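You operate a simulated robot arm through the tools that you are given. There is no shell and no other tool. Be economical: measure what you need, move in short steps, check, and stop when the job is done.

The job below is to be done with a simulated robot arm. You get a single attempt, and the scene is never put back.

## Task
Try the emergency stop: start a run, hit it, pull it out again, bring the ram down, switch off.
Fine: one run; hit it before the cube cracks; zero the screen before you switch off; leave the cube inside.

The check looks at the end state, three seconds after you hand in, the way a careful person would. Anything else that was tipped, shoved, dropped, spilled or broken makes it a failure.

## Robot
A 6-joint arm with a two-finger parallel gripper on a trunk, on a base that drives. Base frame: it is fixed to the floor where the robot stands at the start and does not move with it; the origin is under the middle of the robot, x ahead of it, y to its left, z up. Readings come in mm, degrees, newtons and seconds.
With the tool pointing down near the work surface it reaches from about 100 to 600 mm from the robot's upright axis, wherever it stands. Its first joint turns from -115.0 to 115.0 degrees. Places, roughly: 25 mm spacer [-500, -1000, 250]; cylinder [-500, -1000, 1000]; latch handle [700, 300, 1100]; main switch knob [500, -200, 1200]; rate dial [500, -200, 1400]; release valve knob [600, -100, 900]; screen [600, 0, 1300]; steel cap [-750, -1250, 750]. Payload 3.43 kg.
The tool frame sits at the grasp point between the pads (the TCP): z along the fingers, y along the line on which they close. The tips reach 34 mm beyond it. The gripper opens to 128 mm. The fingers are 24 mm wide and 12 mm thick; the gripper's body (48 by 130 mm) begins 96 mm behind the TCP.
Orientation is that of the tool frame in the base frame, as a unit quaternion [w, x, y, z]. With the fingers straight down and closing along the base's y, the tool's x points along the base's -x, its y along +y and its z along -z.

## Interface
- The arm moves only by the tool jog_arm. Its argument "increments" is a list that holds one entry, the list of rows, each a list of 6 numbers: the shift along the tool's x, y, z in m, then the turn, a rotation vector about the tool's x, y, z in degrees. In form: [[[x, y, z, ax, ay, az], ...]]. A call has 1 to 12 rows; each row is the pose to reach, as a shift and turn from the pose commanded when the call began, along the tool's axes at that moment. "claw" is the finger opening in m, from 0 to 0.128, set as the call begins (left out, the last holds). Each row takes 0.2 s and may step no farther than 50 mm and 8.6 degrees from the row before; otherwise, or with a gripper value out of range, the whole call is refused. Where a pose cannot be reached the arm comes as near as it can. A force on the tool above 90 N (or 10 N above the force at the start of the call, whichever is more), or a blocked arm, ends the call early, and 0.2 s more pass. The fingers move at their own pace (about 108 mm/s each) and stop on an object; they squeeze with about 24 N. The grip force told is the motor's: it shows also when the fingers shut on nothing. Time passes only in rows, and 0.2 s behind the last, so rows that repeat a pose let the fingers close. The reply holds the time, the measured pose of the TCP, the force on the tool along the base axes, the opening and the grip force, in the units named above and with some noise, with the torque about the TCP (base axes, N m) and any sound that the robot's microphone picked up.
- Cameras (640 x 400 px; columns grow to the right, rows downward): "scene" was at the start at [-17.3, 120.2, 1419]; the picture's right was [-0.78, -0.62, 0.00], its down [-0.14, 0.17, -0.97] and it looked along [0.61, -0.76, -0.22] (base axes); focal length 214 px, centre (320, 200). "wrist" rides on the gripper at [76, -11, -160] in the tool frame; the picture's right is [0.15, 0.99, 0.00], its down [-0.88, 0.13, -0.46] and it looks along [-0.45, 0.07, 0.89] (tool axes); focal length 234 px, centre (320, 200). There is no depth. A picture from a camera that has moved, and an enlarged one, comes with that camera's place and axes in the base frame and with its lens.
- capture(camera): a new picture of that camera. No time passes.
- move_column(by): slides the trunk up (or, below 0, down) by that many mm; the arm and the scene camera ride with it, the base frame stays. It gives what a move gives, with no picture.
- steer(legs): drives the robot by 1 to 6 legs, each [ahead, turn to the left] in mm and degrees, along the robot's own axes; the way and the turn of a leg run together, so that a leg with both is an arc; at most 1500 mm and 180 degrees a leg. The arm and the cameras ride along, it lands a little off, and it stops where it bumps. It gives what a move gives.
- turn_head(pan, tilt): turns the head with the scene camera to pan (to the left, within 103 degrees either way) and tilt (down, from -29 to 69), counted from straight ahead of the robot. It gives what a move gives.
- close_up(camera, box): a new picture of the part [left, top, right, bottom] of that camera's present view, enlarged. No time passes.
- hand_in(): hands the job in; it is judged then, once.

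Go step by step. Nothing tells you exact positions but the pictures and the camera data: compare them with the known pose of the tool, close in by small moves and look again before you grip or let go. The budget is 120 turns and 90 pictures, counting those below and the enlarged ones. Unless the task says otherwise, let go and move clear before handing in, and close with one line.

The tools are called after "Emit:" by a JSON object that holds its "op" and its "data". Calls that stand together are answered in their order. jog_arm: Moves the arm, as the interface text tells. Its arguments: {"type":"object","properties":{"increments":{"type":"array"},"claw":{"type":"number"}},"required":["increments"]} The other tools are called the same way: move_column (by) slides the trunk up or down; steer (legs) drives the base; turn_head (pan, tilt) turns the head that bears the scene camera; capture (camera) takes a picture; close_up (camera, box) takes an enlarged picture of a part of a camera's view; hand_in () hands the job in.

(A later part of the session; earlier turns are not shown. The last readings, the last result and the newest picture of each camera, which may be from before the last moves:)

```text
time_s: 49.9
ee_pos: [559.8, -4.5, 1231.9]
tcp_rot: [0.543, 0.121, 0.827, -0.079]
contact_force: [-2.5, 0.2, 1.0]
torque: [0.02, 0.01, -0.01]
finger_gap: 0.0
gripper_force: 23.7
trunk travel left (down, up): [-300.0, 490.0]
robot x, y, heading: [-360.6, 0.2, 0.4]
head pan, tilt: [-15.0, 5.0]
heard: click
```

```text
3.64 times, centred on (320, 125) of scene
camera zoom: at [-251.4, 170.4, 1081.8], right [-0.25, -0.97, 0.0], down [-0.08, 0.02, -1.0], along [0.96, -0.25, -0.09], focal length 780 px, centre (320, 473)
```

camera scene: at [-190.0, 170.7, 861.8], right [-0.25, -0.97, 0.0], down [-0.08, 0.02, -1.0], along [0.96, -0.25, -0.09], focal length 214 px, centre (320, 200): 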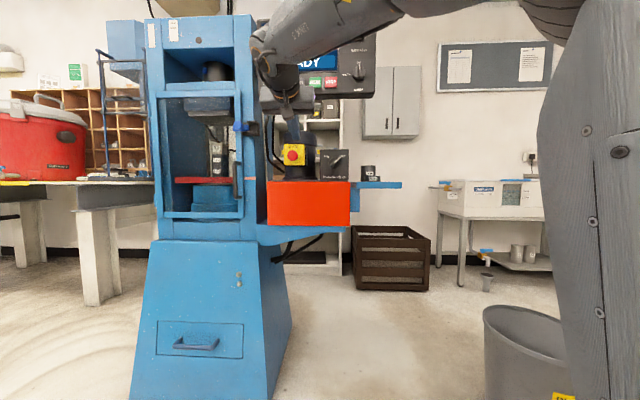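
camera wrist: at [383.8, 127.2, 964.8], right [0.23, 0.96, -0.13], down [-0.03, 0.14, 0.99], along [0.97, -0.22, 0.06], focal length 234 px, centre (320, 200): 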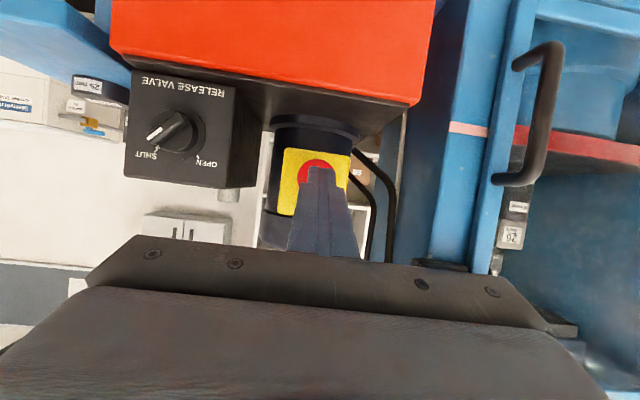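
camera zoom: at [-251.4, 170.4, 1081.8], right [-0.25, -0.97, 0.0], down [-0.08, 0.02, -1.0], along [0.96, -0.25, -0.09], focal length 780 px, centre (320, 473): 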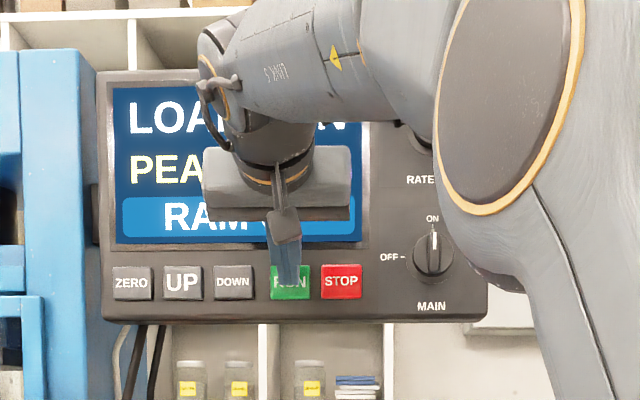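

The click and "RAM …" on the screen say the run is going. Back off, trunk down, and to the stop standoff.

Emit:
{"op": "jog_arm", "data": {"increments": [[[0.017, 0, -0.037, 0, 0, 0], [0.03, 0.025, -0.07, 0, 0, 0], [0.0455, 0.0513, -0.105, 0, 0, 0]]]}}

Emit:
{"op": "close_up", "data": {"camera": "scene", "box": [160, 70, 400, 240]}}

Emit:
{"op": "move_column", "data": {"by": -220}}

Emit:
{"op": "close_up", "data": {"camera": "scene", "box": [140, 20, 400, 240]}}

```text
time_s: 50.7
ee_pos: [462.9, 78.8, 1230.3]
tcp_rot: [0.543, 0.12, 0.828, -0.079]
contact_force: [1.4, -0.1, -0.1]
torque: [-0.01, -0.01, 0.01]
finger_gap: 0.4
gripper_force: 24.4
trunk travel left (down, up): [-300.0, 490.0]
robot x, y, heading: [-363.7, -0.6, 0.2]
head pan, tilt: [-15.0, 5.0]
```

```text
2.35 times, centred on (280, 155) of scene
camera zoom: at [-250.9, 170.2, 1081.8], right [-0.25, -0.97, 0.0], down [-0.08, 0.02, -1.0], along [0.96, -0.25, -0.09], focal length 505 px, centre (414, 306)
```

zoom: 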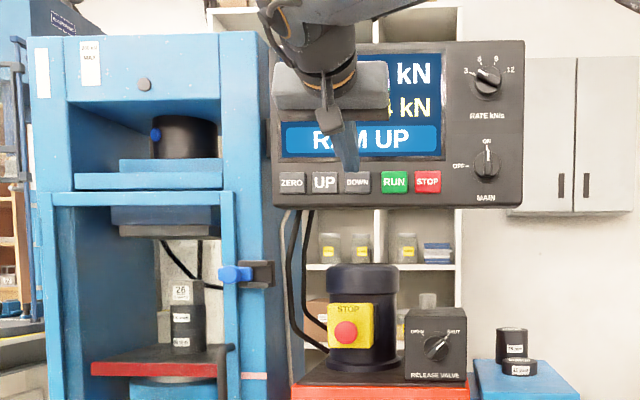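

```text
time_s: 53.0
ee_pos: [464.1, 76.0, 1011.0]
tcp_rot: [0.543, 0.12, 0.827, -0.079]
contact_force: [-0.7, -0.8, -0.2]
torque: [0.0, 0.0, 0.01]
finger_gap: 0.3
gripper_force: 23.9
trunk travel left (down, up): [-80.0, 710.0]
robot x, y, heading: [-359.4, -0.6, 0.0]
head pan, tilt: [-15.0, 5.0]
```

```text
1.82 times, centred on (270, 130) of scene
camera zoom: at [-190.0, 170.7, 861.8], right [-0.25, -0.97, 0.0], down [-0.08, 0.02, -1.0], along [0.96, -0.25, -0.09], focal length 390 px, centre (411, 327)
```

zoom: 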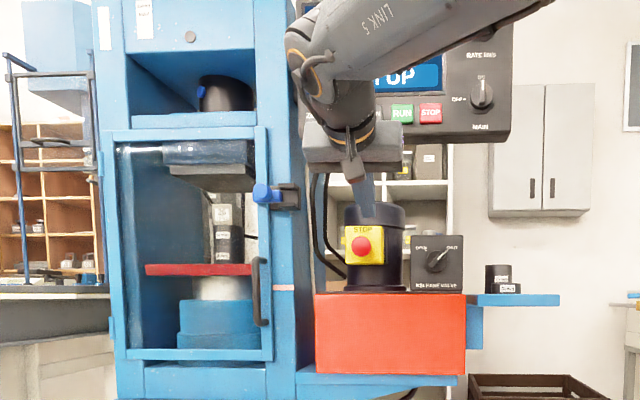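

The ram is rising. Moving in and hitting the stop.

Emit:
{"op": "jog_arm", "data": {"increments": [[[0.003, 0.01, 0.033, 0, 0, 0], [0.006, 0.021, 0.066, 0, 0, 0], [0.009, 0.031, 0.098, 0, 0, 0], [-0.001, 0.032, 0.121, 0, 0, 0], [-0.006, 0.032, 0.133, 0, 0, 0], [-0.0085, 0.032, 0.139, 0, 0, 0], [-0.0108, 0.0325, 0.1435, 0, 0, 0]]]}}

Emit:
{"op": "close_up", "data": {"camera": "scene", "box": [140, 20, 400, 240]}}

Emit:
{"op": "close_up", "data": {"camera": "wrist", "box": [220, 100, 460, 250]}}

```text
time_s: 54.8
ee_pos: [596.6, 73.0, 968.0]
tcp_rot: [0.542, 0.121, 0.828, -0.078]
contact_force: [-20.7, 4.2, -4.5]
torque: [0.01, 0.23, -0.2]
finger_gap: 0.2
gripper_force: 23.5
trunk travel left (down, up): [-80.0, 710.0]
robot x, y, heading: [-363.4, -1.0, 0.5]
head pan, tilt: [-15.0, 5.0]
stopped in row 7: the force on the tool passed its limit at 91 N (the readings are from after the stop); the commanded pose is now the measured one
```

```text
1.82 times, centred on (270, 130) of scene
camera zoom: at [-195.1, 172.1, 862.3], right [-0.25, -0.97, 0.0], down [-0.08, 0.02, -1.0], along [0.97, -0.25, -0.08], focal length 390 px, centre (411, 327)
```

zoom: 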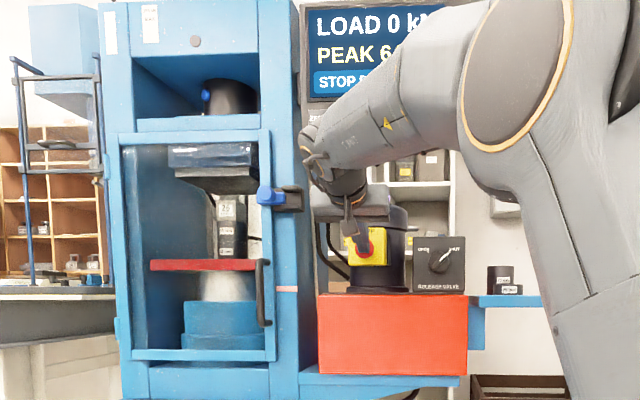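

```text
2.67 times, centred on (340, 175) of wrist
camera zoom: at [421.2, 112.4, 962.6], right [0.23, 0.97, -0.13], down [-0.03, 0.14, 0.99], along [0.97, -0.22, 0.06], focal length 624 px, centre (267, 267)
```

zoom: 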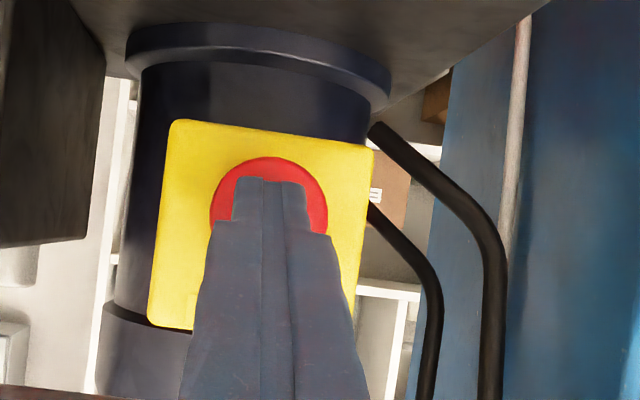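

The screen shows "STOP P…", load 0, so it is latched. Now I'll back off, open the fingers and prepare to grip the mushroom.

Emit:
{"op": "jog_arm", "data": {"increments": [[[0.0179, -0.0013, -0.0413, 0, 0, 0], [0.0179, -0.0013, -0.0413, 0, 0, 0], [0.0179, -0.0013, -0.0413, 0, 0, 0]]]}}

Emit:
{"op": "jog_arm", "data": {"increments": [[[0, 0, 0, 0, 0, 0], [0, 0, 0, 0, 0, 0]]], "claw": 0.066}}

Emit:
{"op": "close_up", "data": {"camera": "wrist", "box": [200, 80, 440, 230]}}

Emit:
{"op": "close_up", "data": {"camera": "scene", "box": [240, 20, 400, 160]}}

```text
time_s: 55.5
ee_pos: [556.1, 78.6, 962.1]
tcp_rot: [0.539, 0.122, 0.83, -0.08]
contact_force: [-1.2, 0.4, 0.0]
torque: [-0.01, 0.0, 0.03]
finger_gap: 0.0
gripper_force: 23.6
trunk travel left (down, up): [-80.0, 710.0]
robot x, y, heading: [-362.4, 0.1, 0.1]
head pan, tilt: [-15.0, 5.0]
```

```text
time_s: 56.1
ee_pos: [557.0, 79.4, 961.5]
tcp_rot: [0.54, 0.122, 0.829, -0.08]
contact_force: [0.5, -0.6, -0.1]
torque: [0.03, 0.0, 0.03]
finger_gap: 66.2
gripper_force: 0.1
trunk travel left (down, up): [-80.0, 710.0]
robot x, y, heading: [-360.2, -3.4, 0.1]
head pan, tilt: [-15.0, 5.0]
```

```text
2.67 times, centred on (320, 155) of wrist
camera zoom: at [383.6, 119.7, 957.0], right [0.23, 0.96, -0.13], down [-0.02, 0.14, 0.99], along [0.97, -0.22, 0.05], focal length 624 px, centre (320, 320)
```

zoom: 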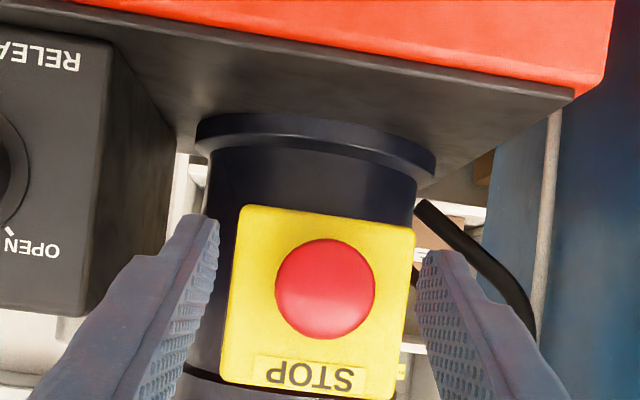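

```text
2.86 times, centred on (320, 90) of scene
camera zoom: at [-191.6, 171.1, 861.8], right [-0.25, -0.97, 0.0], down [-0.08, 0.02, -1.0], along [0.96, -0.25, -0.09], focal length 613 px, centre (320, 514)
```

zoom: 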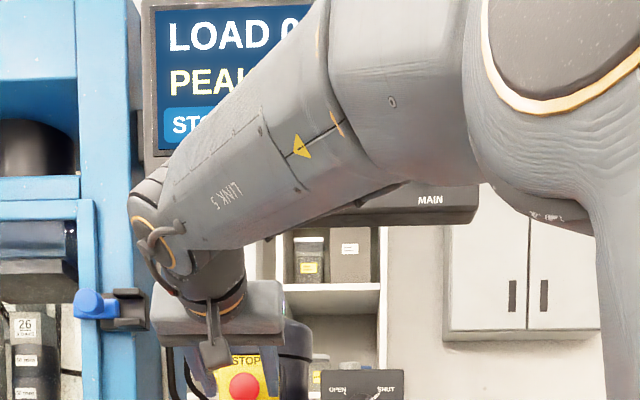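

Mushroom (39 mm wide) is centred between the fingers. Advancing so the pads straddle it.

Emit:
{"op": "jog_arm", "data": {"increments": [[[-0.01, 0.0015, 0.0155, 0, 0, 0], [-0.019, 0.003, 0.031, 0, 0, 0], [-0.0252, 0.0044, 0.0433, 0, 0, 0], [-0.0252, 0.0044, 0.0433, 0, 0, 0]]]}}

Emit:
{"op": "close_up", "data": {"camera": "wrist", "box": [200, 80, 440, 230]}}

Emit:
{"op": "close_up", "data": {"camera": "scene", "box": [240, 80, 360, 180]}}

```text
time_s: 57.1
ee_pos: [605.0, 69.5, 970.7]
tcp_rot: [0.54, 0.122, 0.829, -0.08]
contact_force: [0.4, 0.2, 0.1]
torque: [0.0, -0.06, -0.03]
finger_gap: 66.1
gripper_force: 0.1
trunk travel left (down, up): [-80.0, 710.0]
robot x, y, heading: [-363.2, -0.2, 0.3]
head pan, tilt: [-15.0, 5.0]
```

```text
2.67 times, centred on (320, 155) of wrist
camera zoom: at [432.2, 110.6, 965.0], right [0.23, 0.96, -0.13], down [-0.02, 0.14, 0.99], along [0.97, -0.22, 0.05], focal length 624 px, centre (320, 320)
```

zoom: 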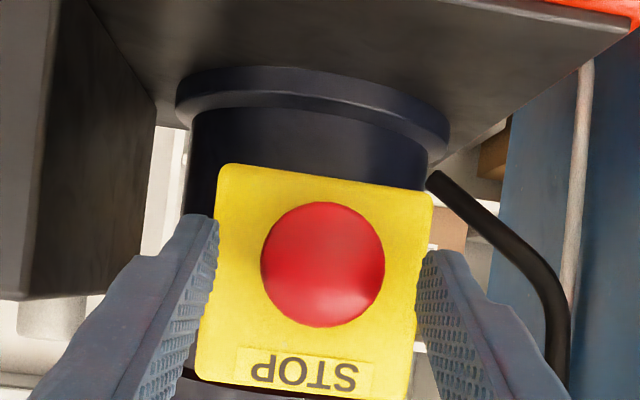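

```text
4.00 times, centred on (300, 130) of scene
camera zoom: at [-191.6, 171.1, 861.8], right [-0.25, -0.97, 0.0], down [-0.08, 0.02, -1.0], along [0.96, -0.25, -0.09], focal length 858 px, centre (400, 480)
```

zoom: 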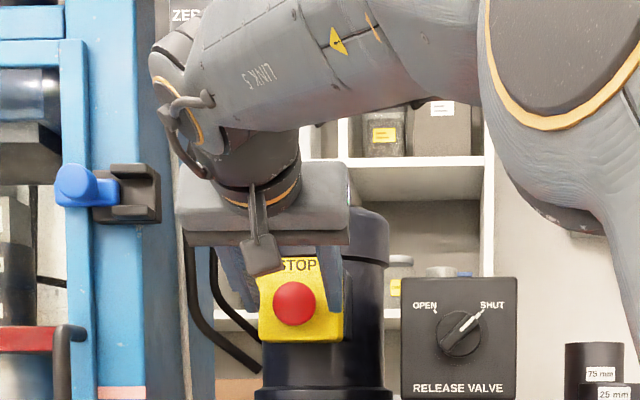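

Aligned in height and side. I'll go 8 mm deeper, watching the force, then close.

Emit:
{"op": "jog_arm", "data": {"increments": [[[-0.0016, 0.0001, 0.0037, 0, 0, 0], [-0.0032, 0.0002, 0.0073, 0, 0, 0]]]}}

Emit:
{"op": "jog_arm", "data": {"increments": [[[0, 0, 0, 0, 0, 0], [0, 0, 0, 0, 0, 0], [0, 0, 0, 0, 0, 0]]], "claw": 0.0}}

Emit:
{"op": "close_up", "data": {"camera": "wrist", "box": [200, 80, 440, 230]}}

```text
time_s: 57.8
ee_pos: [612.3, 66.0, 968.8]
tcp_rot: [0.539, 0.121, 0.83, -0.078]
contact_force: [0.6, 0.1, -0.6]
torque: [0.0, 0.0, -0.02]
finger_gap: 66.1
gripper_force: 0.1
trunk travel left (down, up): [-80.0, 710.0]
robot x, y, heading: [-362.6, -1.5, 0.5]
head pan, tilt: [-15.0, 5.0]
```

```text
time_s: 58.5
ee_pos: [614.3, 68.0, 968.7]
tcp_rot: [0.539, 0.12, 0.83, -0.078]
contact_force: [4.6, 7.0, 1.0]
torque: [0.03, -0.12, 0.27]
finger_gap: 40.4
gripper_force: 44.5
trunk travel left (down, up): [-80.0, 710.0]
robot x, y, heading: [-365.1, -1.3, 0.7]
head pan, tilt: [-15.0, 5.0]
```

```text
2.67 times, centred on (320, 155) of wrist
camera zoom: at [440.0, 109.2, 963.7], right [0.23, 0.96, -0.13], down [-0.02, 0.14, 0.99], along [0.97, -0.22, 0.05], focal length 624 px, centre (320, 320)
```

zoom: 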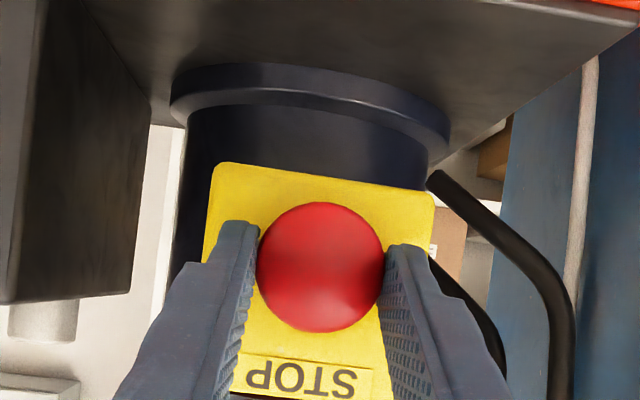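

Fingers hold the mushroom at 40 mm. Pulling straight out along the button's axis.

Emit:
{"op": "jog_arm", "data": {"increments": [[[0.002, -0.0001, -0.0046, 0, 0, 0], [0.004, -0.0003, -0.0092, 0, 0, 0], [0.006, -0.0004, -0.0138, 0, 0, 0], [0.0072, -0.0005, -0.0165, 0, 0, 0]]]}}

Emit:
{"op": "close_up", "data": {"camera": "wrist", "box": [200, 80, 440, 230]}}

Emit:
{"op": "close_up", "data": {"camera": "scene", "box": [240, 20, 400, 160]}}

```text
time_s: 59.5
ee_pos: [597.4, 73.3, 966.1]
tcp_rot: [0.54, 0.121, 0.829, -0.08]
contact_force: [47.8, 15.7, 6.4]
torque: [0.09, -0.68, 0.64]
finger_gap: 40.6
gripper_force: 45.0
trunk travel left (down, up): [-80.0, 710.0]
robot x, y, heading: [-362.6, -0.4, 0.4]
head pan, tilt: [-15.0, 5.0]
```

```text
2.67 times, centred on (320, 155) of wrist
camera zoom: at [424.1, 113.9, 961.8], right [0.23, 0.96, -0.14], down [-0.02, 0.14, 0.99], along [0.97, -0.22, 0.05], focal length 624 px, centre (320, 320)
```

zoom: 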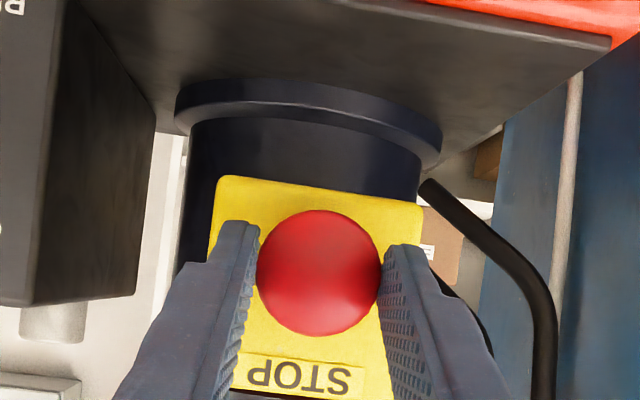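

```text
2.86 times, centred on (320, 90) of scene
camera zoom: at [-190.1, 171.7, 861.4], right [-0.25, -0.97, 0.0], down [-0.09, 0.02, -1.0], along [0.96, -0.25, -0.09], focal length 613 px, centre (320, 514)
```

zoom: 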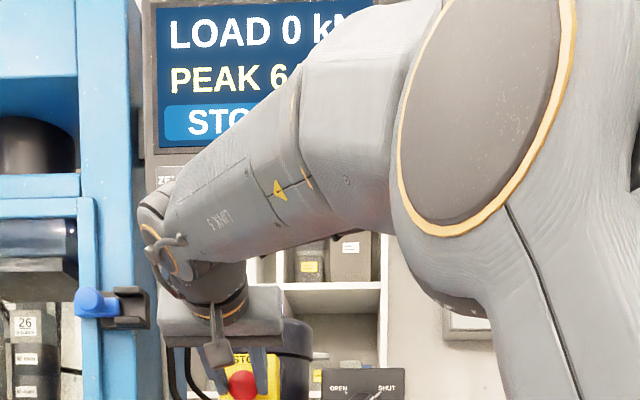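

The status text changed (now starts "STO…" centred, likely STOPPED) and the pull meets the end of travel. Opening and backing off to check.

Emit:
{"op": "jog_arm", "data": {"increments": [[[0, 0, 0, 0, 0, 0], [0, 0, 0, 0, 0, 0]]], "claw": 0.07}}

Emit:
{"op": "jog_arm", "data": {"increments": [[[0.0175, -0.0013, -0.04, 0, 0, 0], [0.035, -0.0026, -0.08, 0, 0, 0], [0.035, -0.0026, -0.12, 0, 0, 0], [0.035, -0.0026, -0.12, 0, 0, 0]]]}}

Emit:
{"op": "move_column", "data": {"by": 220}}

Emit:
{"op": "capture", "data": {"camera": "wrist"}}

Emit:
{"op": "close_up", "data": {"camera": "scene", "box": [160, 60, 400, 240]}}

```text
time_s: 60.1
ee_pos: [594.4, 73.5, 967.9]
tcp_rot: [0.539, 0.122, 0.829, -0.081]
contact_force: [0.0, 0.4, -0.1]
torque: [0.01, -0.03, -0.01]
finger_gap: 69.7
gripper_force: 0.1
trunk travel left (down, up): [-80.0, 710.0]
robot x, y, heading: [-361.7, -0.0, 0.6]
head pan, tilt: [-15.0, 5.0]
```

```text
time_s: 61.1
ee_pos: [474.0, 104.8, 984.4]
tcp_rot: [0.54, 0.121, 0.829, -0.08]
contact_force: [0.1, -0.4, -0.2]
torque: [0.0, -0.01, 0.0]
finger_gap: 70.0
gripper_force: 0.1
trunk travel left (down, up): [-80.0, 710.0]
robot x, y, heading: [-361.0, -2.5, 0.4]
head pan, tilt: [-15.0, 5.0]
```

```text
time_s: 63.5
ee_pos: [477.1, 106.9, 1205.4]
tcp_rot: [0.54, 0.122, 0.829, -0.08]
contact_force: [0.1, -0.1, 0.4]
torque: [0.01, -0.02, 0.0]
finger_gap: 69.8
gripper_force: 0.0
trunk travel left (down, up): [-300.0, 490.0]
robot x, y, heading: [-362.3, 0.1, 0.7]
head pan, tilt: [-15.0, 5.0]
```

```text
40 pictures are left
camera wrist: at [303.1, 147.0, 1200.1], right [0.23, 0.96, -0.13], down [-0.02, 0.14, 0.99], along [0.97, -0.22, 0.05], focal length 234 px, centre (320, 200)
```

wrist: 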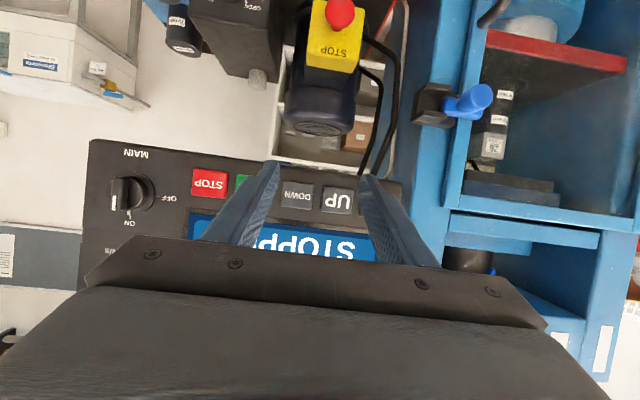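

```text
2.22 times, centred on (280, 150) of scene
camera zoom: at [-252.8, 170.8, 1081.8], right [-0.25, -0.97, 0.0], down [-0.08, 0.02, -1.0], along [0.96, -0.25, -0.09], focal length 477 px, centre (409, 311)
```

zoom: 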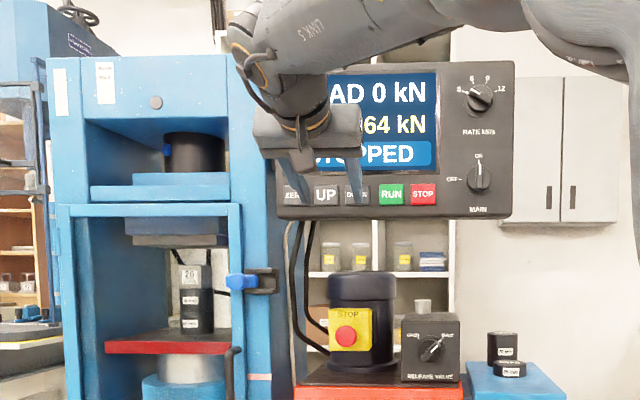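

Screen reads STOPPED with the button out. Next, close the fingers and go to the standoff in front of DOWN.

Emit:
{"op": "jog_arm", "data": {"increments": [[[-0.02, -0.012, 0.008, 0, 0, 0], [-0.035, -0.0243, 0.025, 0, 0, 0], [-0.046, -0.0243, 0.0437, 0, 0, 0], [-0.046, -0.0243, 0.0437, 0, 0, 0]]], "claw": 0.0}}

Emit:
{"op": "close_up", "data": {"camera": "wrist", "box": [230, 120, 430, 245]}}

```text
time_s: 64.5
ee_pos: [524.1, 63.4, 1231.3]
tcp_rot: [0.54, 0.122, 0.829, -0.08]
contact_force: [-0.2, -0.8, 0.6]
torque: [0.01, 0.01, -0.02]
finger_gap: 0.0
gripper_force: 24.0
trunk travel left (down, up): [-300.0, 490.0]
robot x, y, heading: [-357.1, -0.3, 0.5]
head pan, tilt: [-15.0, 5.0]
```

```text
3.20 times, centred on (330, 182) of wrist
camera zoom: at [349.2, 105.4, 1226.3], right [0.23, 0.96, -0.13], down [-0.02, 0.14, 0.99], along [0.97, -0.22, 0.05], focal length 749 px, centre (288, 256)
```

zoom: 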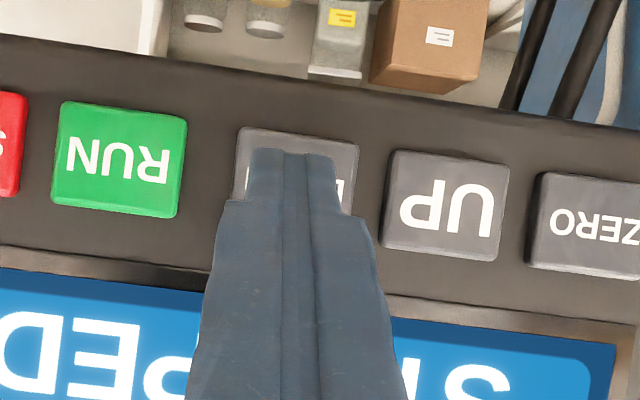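

Aligned on DOWN. Pressing.

Emit:
{"op": "jog_arm", "data": {"increments": [[[-0.01, 0.0007, 0.023, 0, 0, 0], [-0.0159, 0.0012, 0.0367, 0, 0, 0], [-0.0191, 0.0014, 0.044, 0, 0, 0], [-0.0207, 0.0015, 0.0477, 0, 0, 0]]]}}

Emit:
{"op": "close_up", "data": {"camera": "scene", "box": [160, 60, 400, 240]}}

```text
time_s: 65.5
ee_pos: [575.9, 52.1, 1227.8]
tcp_rot: [0.539, 0.122, 0.829, -0.08]
contact_force: [-0.3, 0.3, -0.6]
torque: [-0.03, -0.01, 0.0]
finger_gap: 0.1
gripper_force: 24.2
trunk travel left (down, up): [-300.0, 490.0]
robot x, y, heading: [-359.2, -3.1, 0.3]
head pan, tilt: [-15.0, 5.0]
```

```text
2.22 times, centred on (280, 150) of scene
camera zoom: at [-252.9, 170.8, 1081.8], right [-0.25, -0.97, 0.0], down [-0.08, 0.02, -1.0], along [0.96, -0.25, -0.09], focal length 477 px, centre (409, 311)
```

zoom: 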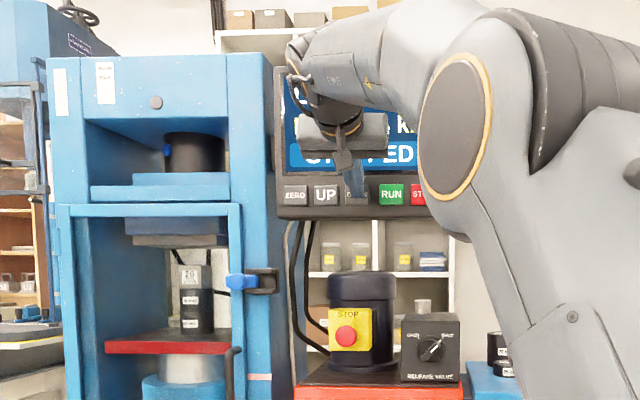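

Not touching yet (no force). A few mm further.

Emit:
{"op": "jog_arm", "data": {"increments": [[[-0.0016, 0.0001, 0.0037, 0, 0, 0], [-0.0032, 0.0002, 0.0073, 0, 0, 0]]]}}

Emit:
{"op": "close_up", "data": {"camera": "scene", "box": [160, 60, 400, 240]}}

```text
time_s: 66.1
ee_pos: [580.1, 50.2, 1228.7]
tcp_rot: [0.539, 0.122, 0.83, -0.08]
contact_force: [-36.8, 3.2, -9.2]
torque: [0.03, 0.49, -0.29]
finger_gap: 0.1
gripper_force: 24.0
trunk travel left (down, up): [-300.0, 490.0]
robot x, y, heading: [-366.2, -1.8, 0.6]
head pan, tilt: [-15.0, 5.0]
heard: click
```

```text
2.22 times, centred on (280, 150) of scene
camera zoom: at [-254.7, 171.0, 1081.9], right [-0.25, -0.97, 0.0], down [-0.08, 0.02, -1.0], along [0.96, -0.25, -0.09], focal length 477 px, centre (409, 311)
```

zoom: 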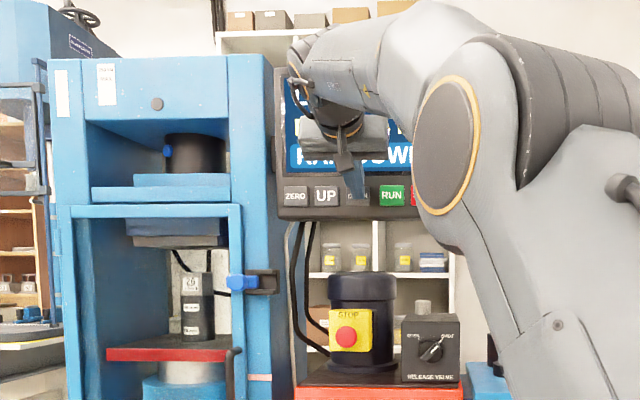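

"RAM DOWN" now shows. I'll back off and see whether it continues without holding.

Emit:
{"op": "jog_arm", "data": {"increments": [[[0.014, -0.001, -0.0325, 0, 0, 0], [0.0179, -0.0013, -0.0413, 0, 0, 0], [0.0179, -0.0013, -0.0413, 0, 0, 0], [0.0179, -0.0013, -0.0413, 0, 0, 0], [0.0179, -0.0013, -0.0413, 0, 0, 0], [0.0179, -0.0013, -0.0413, 0, 0, 0], [0.0179, -0.0013, -0.0413, 0, 0, 0], [0.0179, -0.0013, -0.0413, 0, 0, 0]]]}}

Emit:
{"op": "close_up", "data": {"camera": "scene", "box": [160, 60, 400, 240]}}

```text
time_s: 67.9
ee_pos: [539.7, 61.3, 1229.0]
tcp_rot: [0.539, 0.122, 0.829, -0.08]
contact_force: [1.3, 0.4, -0.3]
torque: [0.03, -0.01, -0.02]
finger_gap: 0.2
gripper_force: 23.6
trunk travel left (down, up): [-300.0, 490.0]
robot x, y, heading: [-364.0, -0.9, 0.2]
head pan, tilt: [-15.0, 5.0]
```

```text
2.22 times, centred on (280, 150) of scene
camera zoom: at [-252.8, 170.8, 1081.8], right [-0.25, -0.97, 0.0], down [-0.08, 0.02, -1.0], along [0.96, -0.25, -0.09], focal length 477 px, centre (409, 311)
```

zoom: 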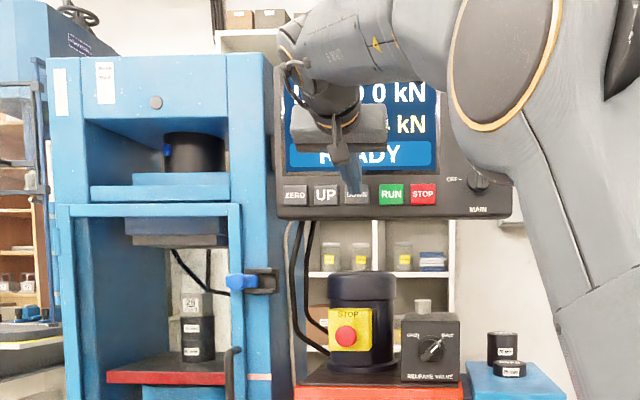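

READY, and the ram is back down with the cube intact on the spacers. Next ZERO: shift left along the panel.

Emit:
{"op": "jog_arm", "data": {"increments": [[[0.0016, 0.037, -0.004, 0, 0, 0], [0.0032, 0.074, -0.008, 0, 0, 0], [0.0048, 0.111, -0.0114, 0, 0, 0], [0.0048, 0.111, -0.0114, 0, 0, 0]]]}}

Emit:
{"op": "close_up", "data": {"camera": "wrist", "box": [230, 120, 430, 245]}}

```text
time_s: 68.9
ee_pos: [560.7, 174.0, 1229.2]
tcp_rot: [0.539, 0.121, 0.83, -0.079]
contact_force: [-0.4, 0.3, -0.1]
torque: [0.03, -0.04, -0.02]
finger_gap: 0.3
gripper_force: 23.6
trunk travel left (down, up): [-300.0, 490.0]
robot x, y, heading: [-363.8, -1.9, 0.3]
head pan, tilt: [-15.0, 5.0]
```

```text
3.20 times, centred on (330, 182) of wrist
camera zoom: at [387.1, 213.8, 1223.9], right [0.23, 0.96, -0.13], down [-0.02, 0.14, 0.99], along [0.97, -0.22, 0.05], focal length 749 px, centre (288, 256)
```

zoom: 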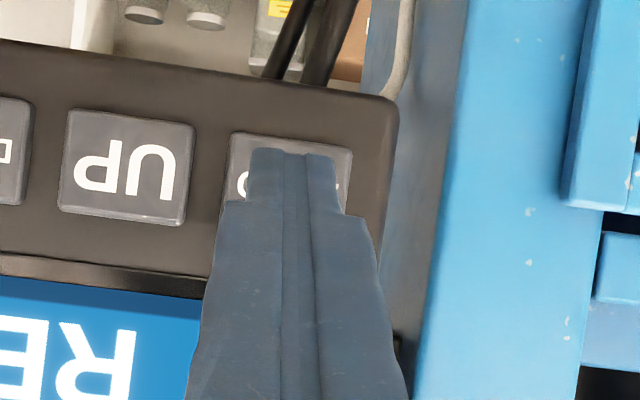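

On ZERO. Pressing.

Emit:
{"op": "jog_arm", "data": {"increments": [[[-0.01, 0.0007, 0.023, 0, 0, 0], [-0.0151, 0.0011, 0.0348, 0, 0, 0], [-0.0171, 0.0012, 0.0394, 0, 0, 0], [-0.0183, 0.0013, 0.0422, 0, 0, 0], [-0.0195, 0.0014, 0.045, 0, 0, 0]]]}}

Emit:
{"op": "close_up", "data": {"camera": "scene", "box": [200, 60, 400, 200]}}

```text
time_s: 70.1
ee_pos: [599.8, 156.5, 1222.8]
tcp_rot: [0.539, 0.122, 0.829, -0.08]
contact_force: [0.7, -0.3, -0.7]
torque: [0.0, -0.02, -0.02]
finger_gap: 0.0
gripper_force: 24.1
out of reach, approached as far as the arm can: row 3, 4, 5
trunk travel left (down, up): [-300.0, 490.0]
robot x, y, heading: [-363.9, 1.3, 0.6]
head pan, tilt: [-15.0, 5.0]
```

```text
2.86 times, centred on (300, 130) of scene
camera zoom: at [-252.7, 170.8, 1081.8], right [-0.25, -0.97, 0.0], down [-0.08, 0.02, -1.0], along [0.96, -0.25, -0.09], focal length 613 px, centre (377, 400)
```

zoom: 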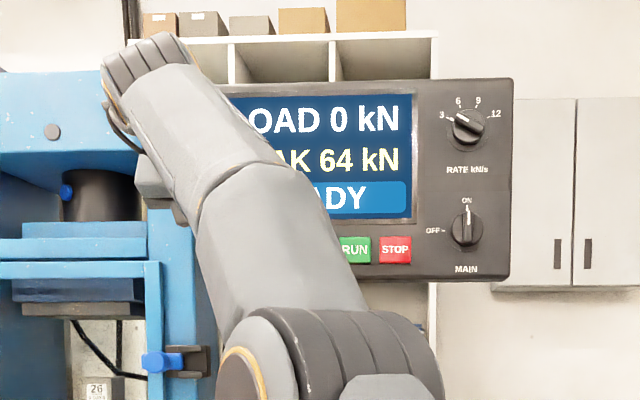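

The arm ran out of reach. I'll retract 110 mm, drive forward 80 mm, and retry.

Emit:
{"op": "jog_arm", "data": {"increments": [[[0.016, -0.0012, -0.0367, 0, 0, 0], [0.032, -0.0024, -0.073, 0, 0, 0], [0.0437, -0.0032, -0.1, 0, 0, 0], [0.0437, -0.0032, -0.1, 0, 0, 0]]]}}

Emit:
{"op": "steer", "data": {"legs": [[80, 0]]}}

Emit:
{"op": "close_up", "data": {"camera": "wrist", "box": [230, 120, 430, 245]}}

```text
time_s: 71.1
ee_pos: [535.5, 205.0, 1265.6]
tcp_rot: [0.539, 0.121, 0.83, -0.079]
contact_force: [0.7, -0.7, 0.6]
torque: [-0.01, 0.0, -0.02]
finger_gap: 0.0
gripper_force: 24.2
out of reach, approached as far as the arm can: row 1, 2, 3, 4
trunk travel left (down, up): [-300.0, 490.0]
robot x, y, heading: [-363.7, -3.6, 0.4]
head pan, tilt: [-15.0, 5.0]
```

```text
time_s: 72.1
ee_pos: [616.1, 204.5, 1265.5]
tcp_rot: [0.539, 0.122, 0.829, -0.081]
contact_force: [-0.6, -0.7, 0.4]
torque: [0.0, 0.06, 0.01]
finger_gap: 0.2
gripper_force: 23.9
trunk travel left (down, up): [-300.0, 490.0]
robot x, y, heading: [-283.7, 1.2, 0.6]
head pan, tilt: [-15.0, 5.0]
```

```text
3.20 times, centred on (330, 182) of wrist
camera zoom: at [443.1, 246.0, 1260.5], right [0.23, 0.96, -0.13], down [-0.02, 0.14, 0.99], along [0.97, -0.22, 0.05], focal length 749 px, centre (288, 256)
```

zoom: 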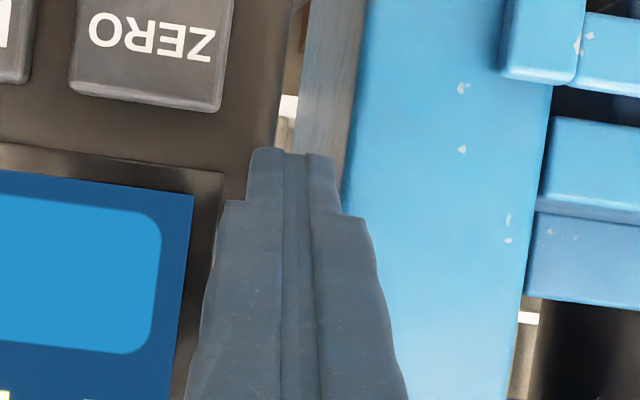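

The retreat was less than asked and the tip is now close to the panel's edge, without contact. I'll pull straight back along the fingers.

Emit:
{"op": "jog_arm", "data": {"increments": [[[0, 0, -0.03, 0, 0, 0], [0, 0, -0.06, 0, 0, 0], [0.01, 0, -0.09, 0, 0, 0], [0.01, 0, -0.09, 0, 0, 0]]]}}

Emit:
{"op": "capture", "data": {"camera": "scene"}}

```text
time_s: 73.1
ee_pos: [544.7, 238.6, 1309.7]
tcp_rot: [0.537, 0.122, 0.831, -0.079]
contact_force: [-0.1, 0.7, -0.5]
torque: [0.0, 0.04, -0.01]
finger_gap: 0.1
gripper_force: 23.5
out of reach, approached as far as the arm can: row 1, 2, 3, 4
trunk travel left (down, up): [-300.0, 490.0]
robot x, y, heading: [-282.6, -1.0, 0.6]
head pan, tilt: [-15.0, 5.0]
```

```text
31 pictures are left
camera scene: at [-172.6, 171.4, 1081.8], right [-0.25, -0.97, 0.0], down [-0.08, 0.02, -1.0], along [0.96, -0.25, -0.09], focal length 214 px, centre (320, 200)
```

scene: 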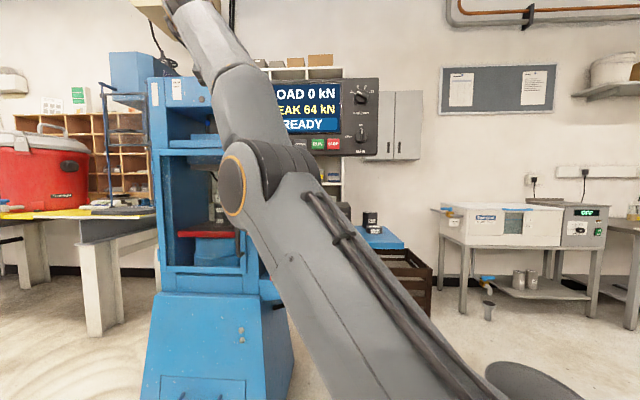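

The elbow went straight and is sliding along its limit. I'll drive back 100 mm to be clear, then move the hand down and right so the elbow bends.

Emit:
{"op": "steer", "data": {"legs": [[-100, 0]]}}

Emit:
{"op": "move_column", "data": {"by": 100}}

Emit:
{"op": "jog_arm", "data": {"increments": [[[0.037, -0.015, 0.015, 0, 0, 0], [0.074, -0.03, 0.03, 0, 0, 0], [0.11, -0.045, 0.045, 0, 0, 0], [0.147, -0.06, 0.055, 0, 0, 0], [0.147, -0.06, 0.055, 0, 0, 0]]]}}

Emit:
{"op": "capture", "data": {"camera": "scene"}}

```text
time_s: 74.3
ee_pos: [445.7, 236.9, 1309.2]
tcp_rot: [0.538, 0.123, 0.83, -0.08]
contact_force: [-0.2, 0.2, 0.5]
torque: [-0.03, -0.01, 0.01]
finger_gap: 0.0
gripper_force: 23.6
trunk travel left (down, up): [-300.0, 490.0]
robot x, y, heading: [-383.3, -1.3, 0.7]
head pan, tilt: [-15.0, 5.0]
```

```text
time_s: 75.6
ee_pos: [423.5, 236.6, 1408.3]
tcp_rot: [0.538, 0.122, 0.83, -0.08]
contact_force: [-0.2, -0.3, 0.1]
torque: [0.0, -0.01, -0.04]
finger_gap: 0.0
gripper_force: 24.0
trunk travel left (down, up): [-400.0, 390.0]
robot x, y, heading: [-382.5, -0.5, 0.8]
head pan, tilt: [-15.0, 5.0]
```

```text
time_s: 76.8
ee_pos: [395.3, 180.2, 1255.5]
tcp_rot: [0.538, 0.123, 0.83, -0.08]
contact_force: [0.3, -0.4, 0.3]
torque: [-0.02, 0.0, -0.02]
finger_gap: 0.1
gripper_force: 24.1
trunk travel left (down, up): [-400.0, 390.0]
robot x, y, heading: [-384.2, 0.7, 0.5]
head pan, tilt: [-15.0, 5.0]
```

```text
30 pictures are left
camera scene: at [-300.2, 170.1, 1181.8], right [-0.25, -0.97, 0.0], down [-0.08, 0.02, -1.0], along [0.96, -0.25, -0.09], focal length 214 px, centre (320, 200)
```

scene: 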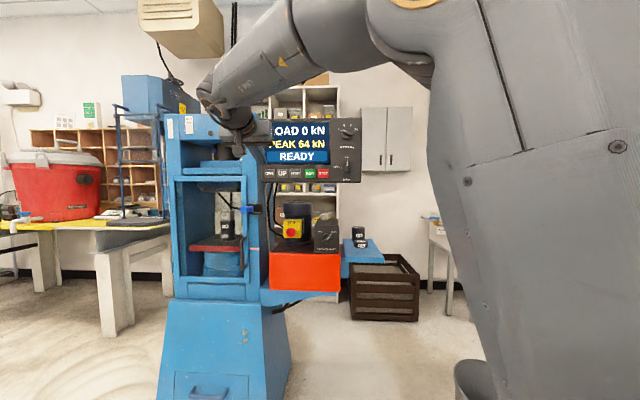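

The elbow is bent again. Drive forward 110 mm, then to the ZERO standoff.

Emit:
{"op": "steer", "data": {"legs": [[110, 0]]}}

Emit:
{"op": "jog_arm", "data": {"increments": [[[0.005, -0.001, 0.02, 0, 0, 0], [0.008, -0.002, 0.04, 0, 0, 0], [0.008, -0.002, 0.04, 0, 0, 0]]]}}

Emit:
{"op": "close_up", "data": {"camera": "wrist", "box": [230, 120, 430, 245]}}

```text
time_s: 78.0
ee_pos: [504.8, 181.5, 1254.9]
tcp_rot: [0.538, 0.122, 0.83, -0.08]
contact_force: [-0.1, -0.5, -0.6]
torque: [-0.02, -0.03, 0.0]
finger_gap: 0.0
gripper_force: 23.9
trunk travel left (down, up): [-400.0, 390.0]
robot x, y, heading: [-273.3, 4.8, 0.4]
head pan, tilt: [-15.0, 5.0]
```

```text
time_s: 78.8
ee_pos: [535.5, 168.5, 1233.7]
tcp_rot: [0.538, 0.122, 0.83, -0.08]
contact_force: [0.6, 0.2, -0.5]
torque: [0.0, 0.0, 0.0]
finger_gap: 0.0
gripper_force: 24.2
trunk travel left (down, up): [-400.0, 390.0]
robot x, y, heading: [-270.5, -1.0, 0.7]
head pan, tilt: [-15.0, 5.0]
```

```text
3.20 times, centred on (330, 182) of wrist
camera zoom: at [362.6, 209.7, 1227.9], right [0.23, 0.96, -0.13], down [-0.02, 0.14, 0.99], along [0.97, -0.22, 0.05], focal length 749 px, centre (288, 256)
```

zoom: 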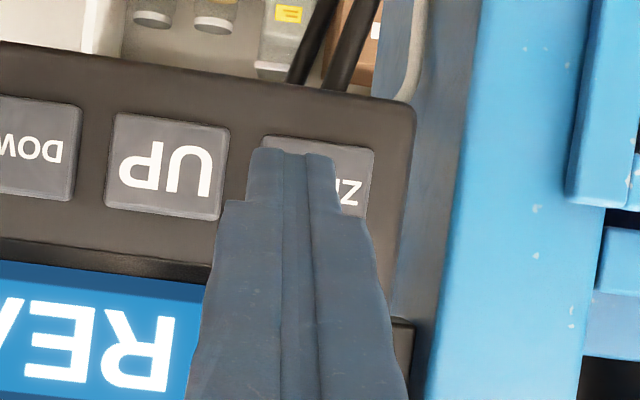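

Shift ~11 mm left, then press ZERO.

Emit:
{"op": "jog_arm", "data": {"increments": [[[0, 0.011, 0.0, 0, 0, 0], [-0.0119, 0.0119, 0.0275, 0, 0, 0], [-0.022, 0.0126, 0.0504, 0, 0, 0], [-0.0262, 0.0129, 0.0605, 0, 0, 0], [-0.0278, 0.013, 0.0642, 0, 0, 0], [-0.029, 0.0131, 0.0669, 0, 0, 0]]]}}

Emit:
{"op": "close_up", "data": {"camera": "scene", "box": [200, 60, 400, 200]}}

```text
time_s: 80.2
ee_pos: [608.5, 160.8, 1229.3]
tcp_rot: [0.538, 0.122, 0.83, -0.08]
contact_force: [0.8, 0.0, -0.1]
torque: [-0.03, 0.02, 0.02]
finger_gap: 0.0
gripper_force: 23.7
trunk travel left (down, up): [-400.0, 390.0]
robot x, y, heading: [-271.9, 4.0, 0.6]
head pan, tilt: [-15.0, 5.0]
```

```text
2.86 times, centred on (300, 130) of scene
camera zoom: at [-191.5, 171.2, 1181.8], right [-0.25, -0.97, 0.0], down [-0.08, 0.02, -1.0], along [0.96, -0.25, -0.09], focal length 613 px, centre (377, 400)
```

zoom: 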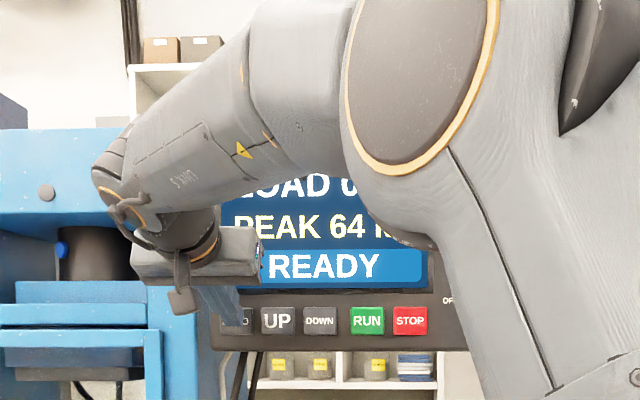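

Emit:
{"op": "jog_arm", "data": {"increments": [[[-0.0016, 0.0001, 0.0037, 0, 0, 0], [-0.0028, 0.0002, 0.0064, 0, 0, 0]]]}}

Emit:
{"op": "close_up", "data": {"camera": "scene", "box": [200, 60, 400, 200]}}

```text
time_s: 80.8
ee_pos: [613.9, 159.9, 1229.7]
tcp_rot: [0.538, 0.123, 0.83, -0.08]
contact_force: [-11.9, -2.3, -3.4]
torque: [0.04, 0.15, -0.16]
finger_gap: 0.2
gripper_force: 23.8
trunk travel left (down, up): [-400.0, 390.0]
robot x, y, heading: [-275.2, 0.4, 0.8]
head pan, tilt: [-15.0, 5.0]
heard: click
```

```text
2.86 times, centred on (300, 130) of scene
camera zoom: at [-192.2, 171.2, 1181.8], right [-0.25, -0.97, 0.0], down [-0.08, 0.02, -1.0], along [0.96, -0.25, -0.09], focal length 613 px, centre (377, 400)
```

zoom: 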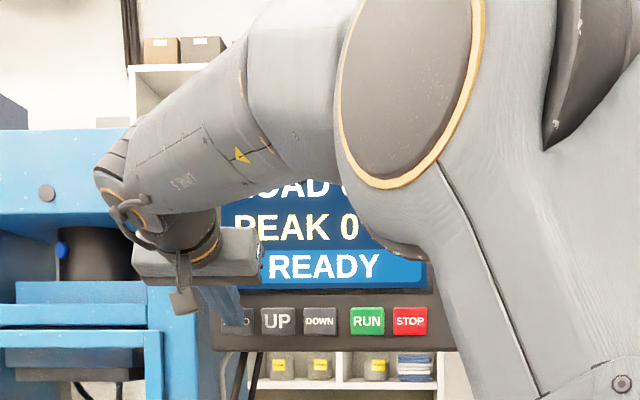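

PEAK is 0. Now back off and travel parallel to the panel to the front of the main switch knob.

Emit:
{"op": "jog_arm", "data": {"increments": [[[0.0144, -0.0012, -0.032, 0, 0, 0], [0.0287, -0.0025, -0.064, 0, 0, 0], [0.0247, -0.049, -0.065, 0, 0, 0], [0.0207, -0.0957, -0.066, 0, 0, 0], [0.0167, -0.1423, -0.067, 0, 0, 0], [0.0127, -0.189, -0.068, 0, 0, 0], [0.0087, -0.2356, -0.07, 0, 0, 0], [0.0047, -0.282, -0.071, 0, 0, 0], [0.0008, -0.329, -0.072, 0, 0, 0], [0.0008, -0.329, -0.072, 0, 0, 0]]]}}

Emit:
{"op": "capture", "data": {"camera": "wrist"}}

Emit:
{"op": "capture", "data": {"camera": "scene"}}

```text
time_s: 83.0
ee_pos: [458.2, -134.4, 1256.5]
tcp_rot: [0.54, 0.124, 0.829, -0.083]
contact_force: [0.5, 0.4, -0.3]
torque: [0.02, -0.04, 0.0]
finger_gap: 0.0
gripper_force: 24.1
trunk travel left (down, up): [-400.0, 390.0]
robot x, y, heading: [-271.5, 1.9, 0.6]
head pan, tilt: [-15.0, 5.0]
```

```text
26 pictures are left
camera wrist: at [284.3, -91.7, 1252.3], right [0.23, 0.96, -0.14], down [-0.02, 0.15, 0.99], along [0.97, -0.23, 0.05], focal length 234 px, centre (320, 200)
```

wrist: 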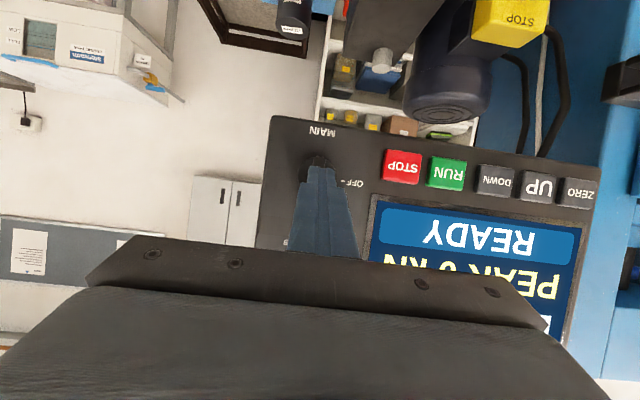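

```text
25 pictures are left
camera scene: at [-191.5, 171.2, 1181.8], right [-0.25, -0.97, 0.0], down [-0.08, 0.02, -1.0], along [0.96, -0.25, -0.09], focal length 214 px, centre (320, 200)
```

scene: 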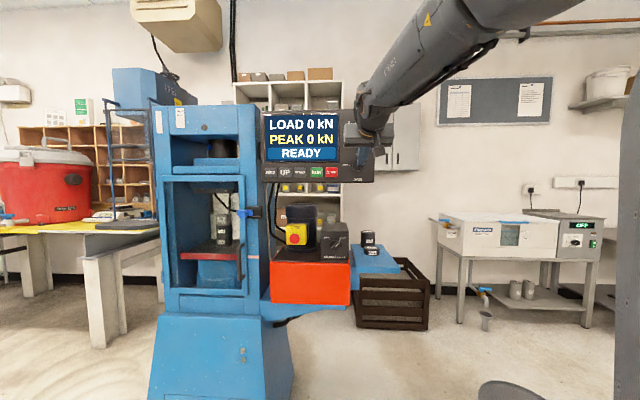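

Screen: LOAD 0, PEAK 0, READY. I'll open the fingers and pitch the tool up ~13° toward the panel normal.

Emit:
{"op": "jog_arm", "data": {"increments": [[[0, 0, 0, 0, -6.5, 0], [0, 0, 0, 0, -13, 0], [0, 0, 0, 0, -13, 0], [0, 0, 0, 0, -13, 0]]], "claw": 0.05}}

Emit:
{"op": "close_up", "data": {"camera": "wrist", "box": [200, 80, 440, 230]}}

```text
time_s: 84.0
ee_pos: [457.3, -134.1, 1259.1]
tcp_rot: [0.63, 0.112, 0.763, -0.093]
contact_force: [0.0, 0.5, 0.5]
torque: [-0.03, 0.01, -0.02]
finger_gap: 50.0
gripper_force: 0.1
trunk travel left (down, up): [-400.0, 390.0]
robot x, y, heading: [-272.2, 0.4, 0.4]
head pan, tilt: [-15.0, 5.0]
```

```text
2.67 times, centred on (320, 155) of wrist
camera zoom: at [289.1, -95.7, 1214.3], right [0.26, 0.96, -0.14], down [-0.23, 0.21, 0.95], along [0.94, -0.21, 0.27], focal length 624 px, centre (320, 320)
```

zoom: 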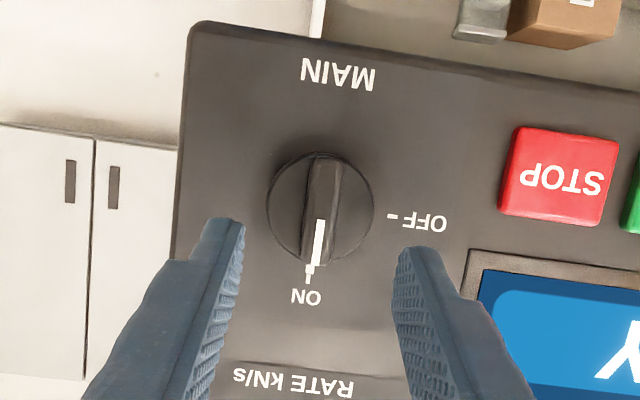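

The tool is nearly square to the panel, with the knob centred between the fingers at about (528,-155,1239). Advance most of the way and look.

Emit:
{"op": "jog_arm", "data": {"increments": [[[0.0025, 0.0007, 0.02, 0, 0, 0], [0.0045, 0.0012, 0.04, 0, 0, 0], [0.0045, 0.0012, 0.04, 0, 0, 0]]]}}

Emit:
{"op": "close_up", "data": {"camera": "wrist", "box": [200, 80, 440, 230]}}

Emit:
{"op": "close_up", "data": {"camera": "scene", "box": [320, 100, 420, 190]}}

```text
time_s: 84.8
ee_pos: [494.7, -142.4, 1246.8]
tcp_rot: [0.629, 0.112, 0.764, -0.093]
contact_force: [-0.1, -0.1, 0.8]
torque: [0.02, -0.01, 0.03]
finger_gap: 49.9
gripper_force: 0.0
trunk travel left (down, up): [-400.0, 390.0]
robot x, y, heading: [-273.8, -1.1, 0.6]
head pan, tilt: [-15.0, 5.0]
```

```text
2.67 times, centred on (320, 155) of wrist
camera zoom: at [326.6, -103.7, 1201.7], right [0.26, 0.95, -0.14], down [-0.23, 0.21, 0.95], along [0.94, -0.21, 0.27], focal length 624 px, centre (320, 320)
```

zoom: 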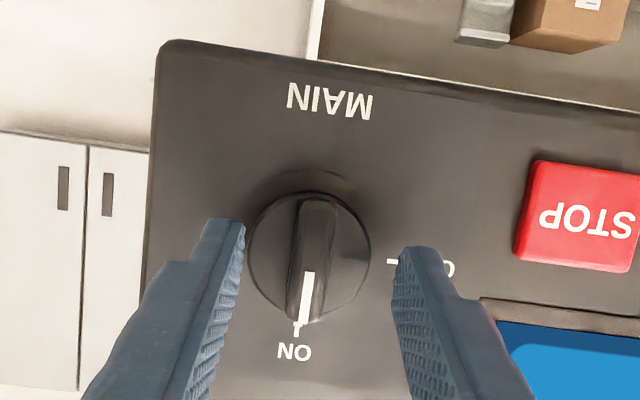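

```text
4.44 times, centred on (370, 145) of scene
camera zoom: at [-191.6, 171.2, 1181.8], right [-0.25, -0.97, 0.0], down [-0.08, 0.02, -1.0], along [0.96, -0.25, -0.09], focal length 953 px, centre (98, 444)
```

zoom: 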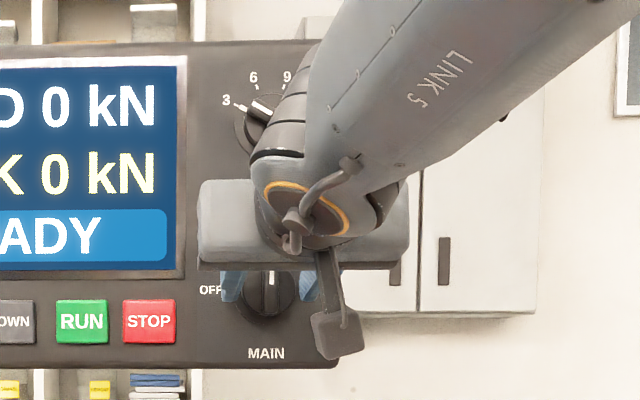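

Tips are at the bar's front face. Shift 2 mm right and 13 mm deeper, then close on the bar.

Emit:
{"op": "jog_arm", "data": {"increments": [[[0, -0.002, 0.005, 0, 0, 0], [-0.001, -0.002, 0.009, 0, 0, 0], [-0.001, -0.002, 0.013, 0, 0, 0]]]}}

Emit:
{"op": "jog_arm", "data": {"increments": [[[0, 0, 0, 0, 0, 0], [0, 0, 0, 0, 0, 0], [0, 0, 0, 0, 0, 0]]], "claw": 0.0}}

Emit:
{"op": "close_up", "data": {"camera": "wrist", "box": [200, 80, 440, 230]}}

```text
time_s: 85.6
ee_pos: [506.3, -150.2, 1245.1]
tcp_rot: [0.629, 0.112, 0.764, -0.093]
contact_force: [0.2, 0.0, -0.4]
torque: [0.02, 0.03, 0.01]
finger_gap: 50.1
gripper_force: 0.1
trunk travel left (down, up): [-400.0, 390.0]
robot x, y, heading: [-271.8, 1.7, 1.0]
head pan, tilt: [-15.0, 5.0]
```

```text
time_s: 86.4
ee_pos: [506.2, -150.6, 1245.3]
tcp_rot: [0.628, 0.112, 0.764, -0.094]
contact_force: [3.1, 5.3, 1.3]
torque: [-0.03, -0.12, 0.31]
finger_gap: 41.5
gripper_force: 45.3
trunk travel left (down, up): [-400.0, 390.0]
robot x, y, heading: [-272.1, 1.2, 0.7]
head pan, tilt: [-15.0, 5.0]
```

```text
2.67 times, centred on (320, 155) of wrist
camera zoom: at [338.2, -111.0, 1201.1], right [0.26, 0.96, -0.15], down [-0.23, 0.21, 0.95], along [0.94, -0.21, 0.27], focal length 624 px, centre (320, 320)
```

zoom: 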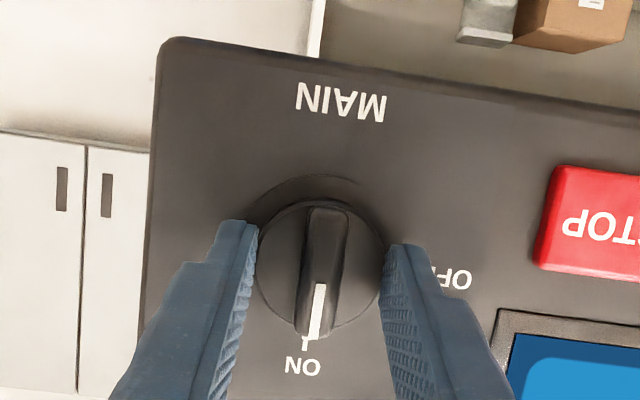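

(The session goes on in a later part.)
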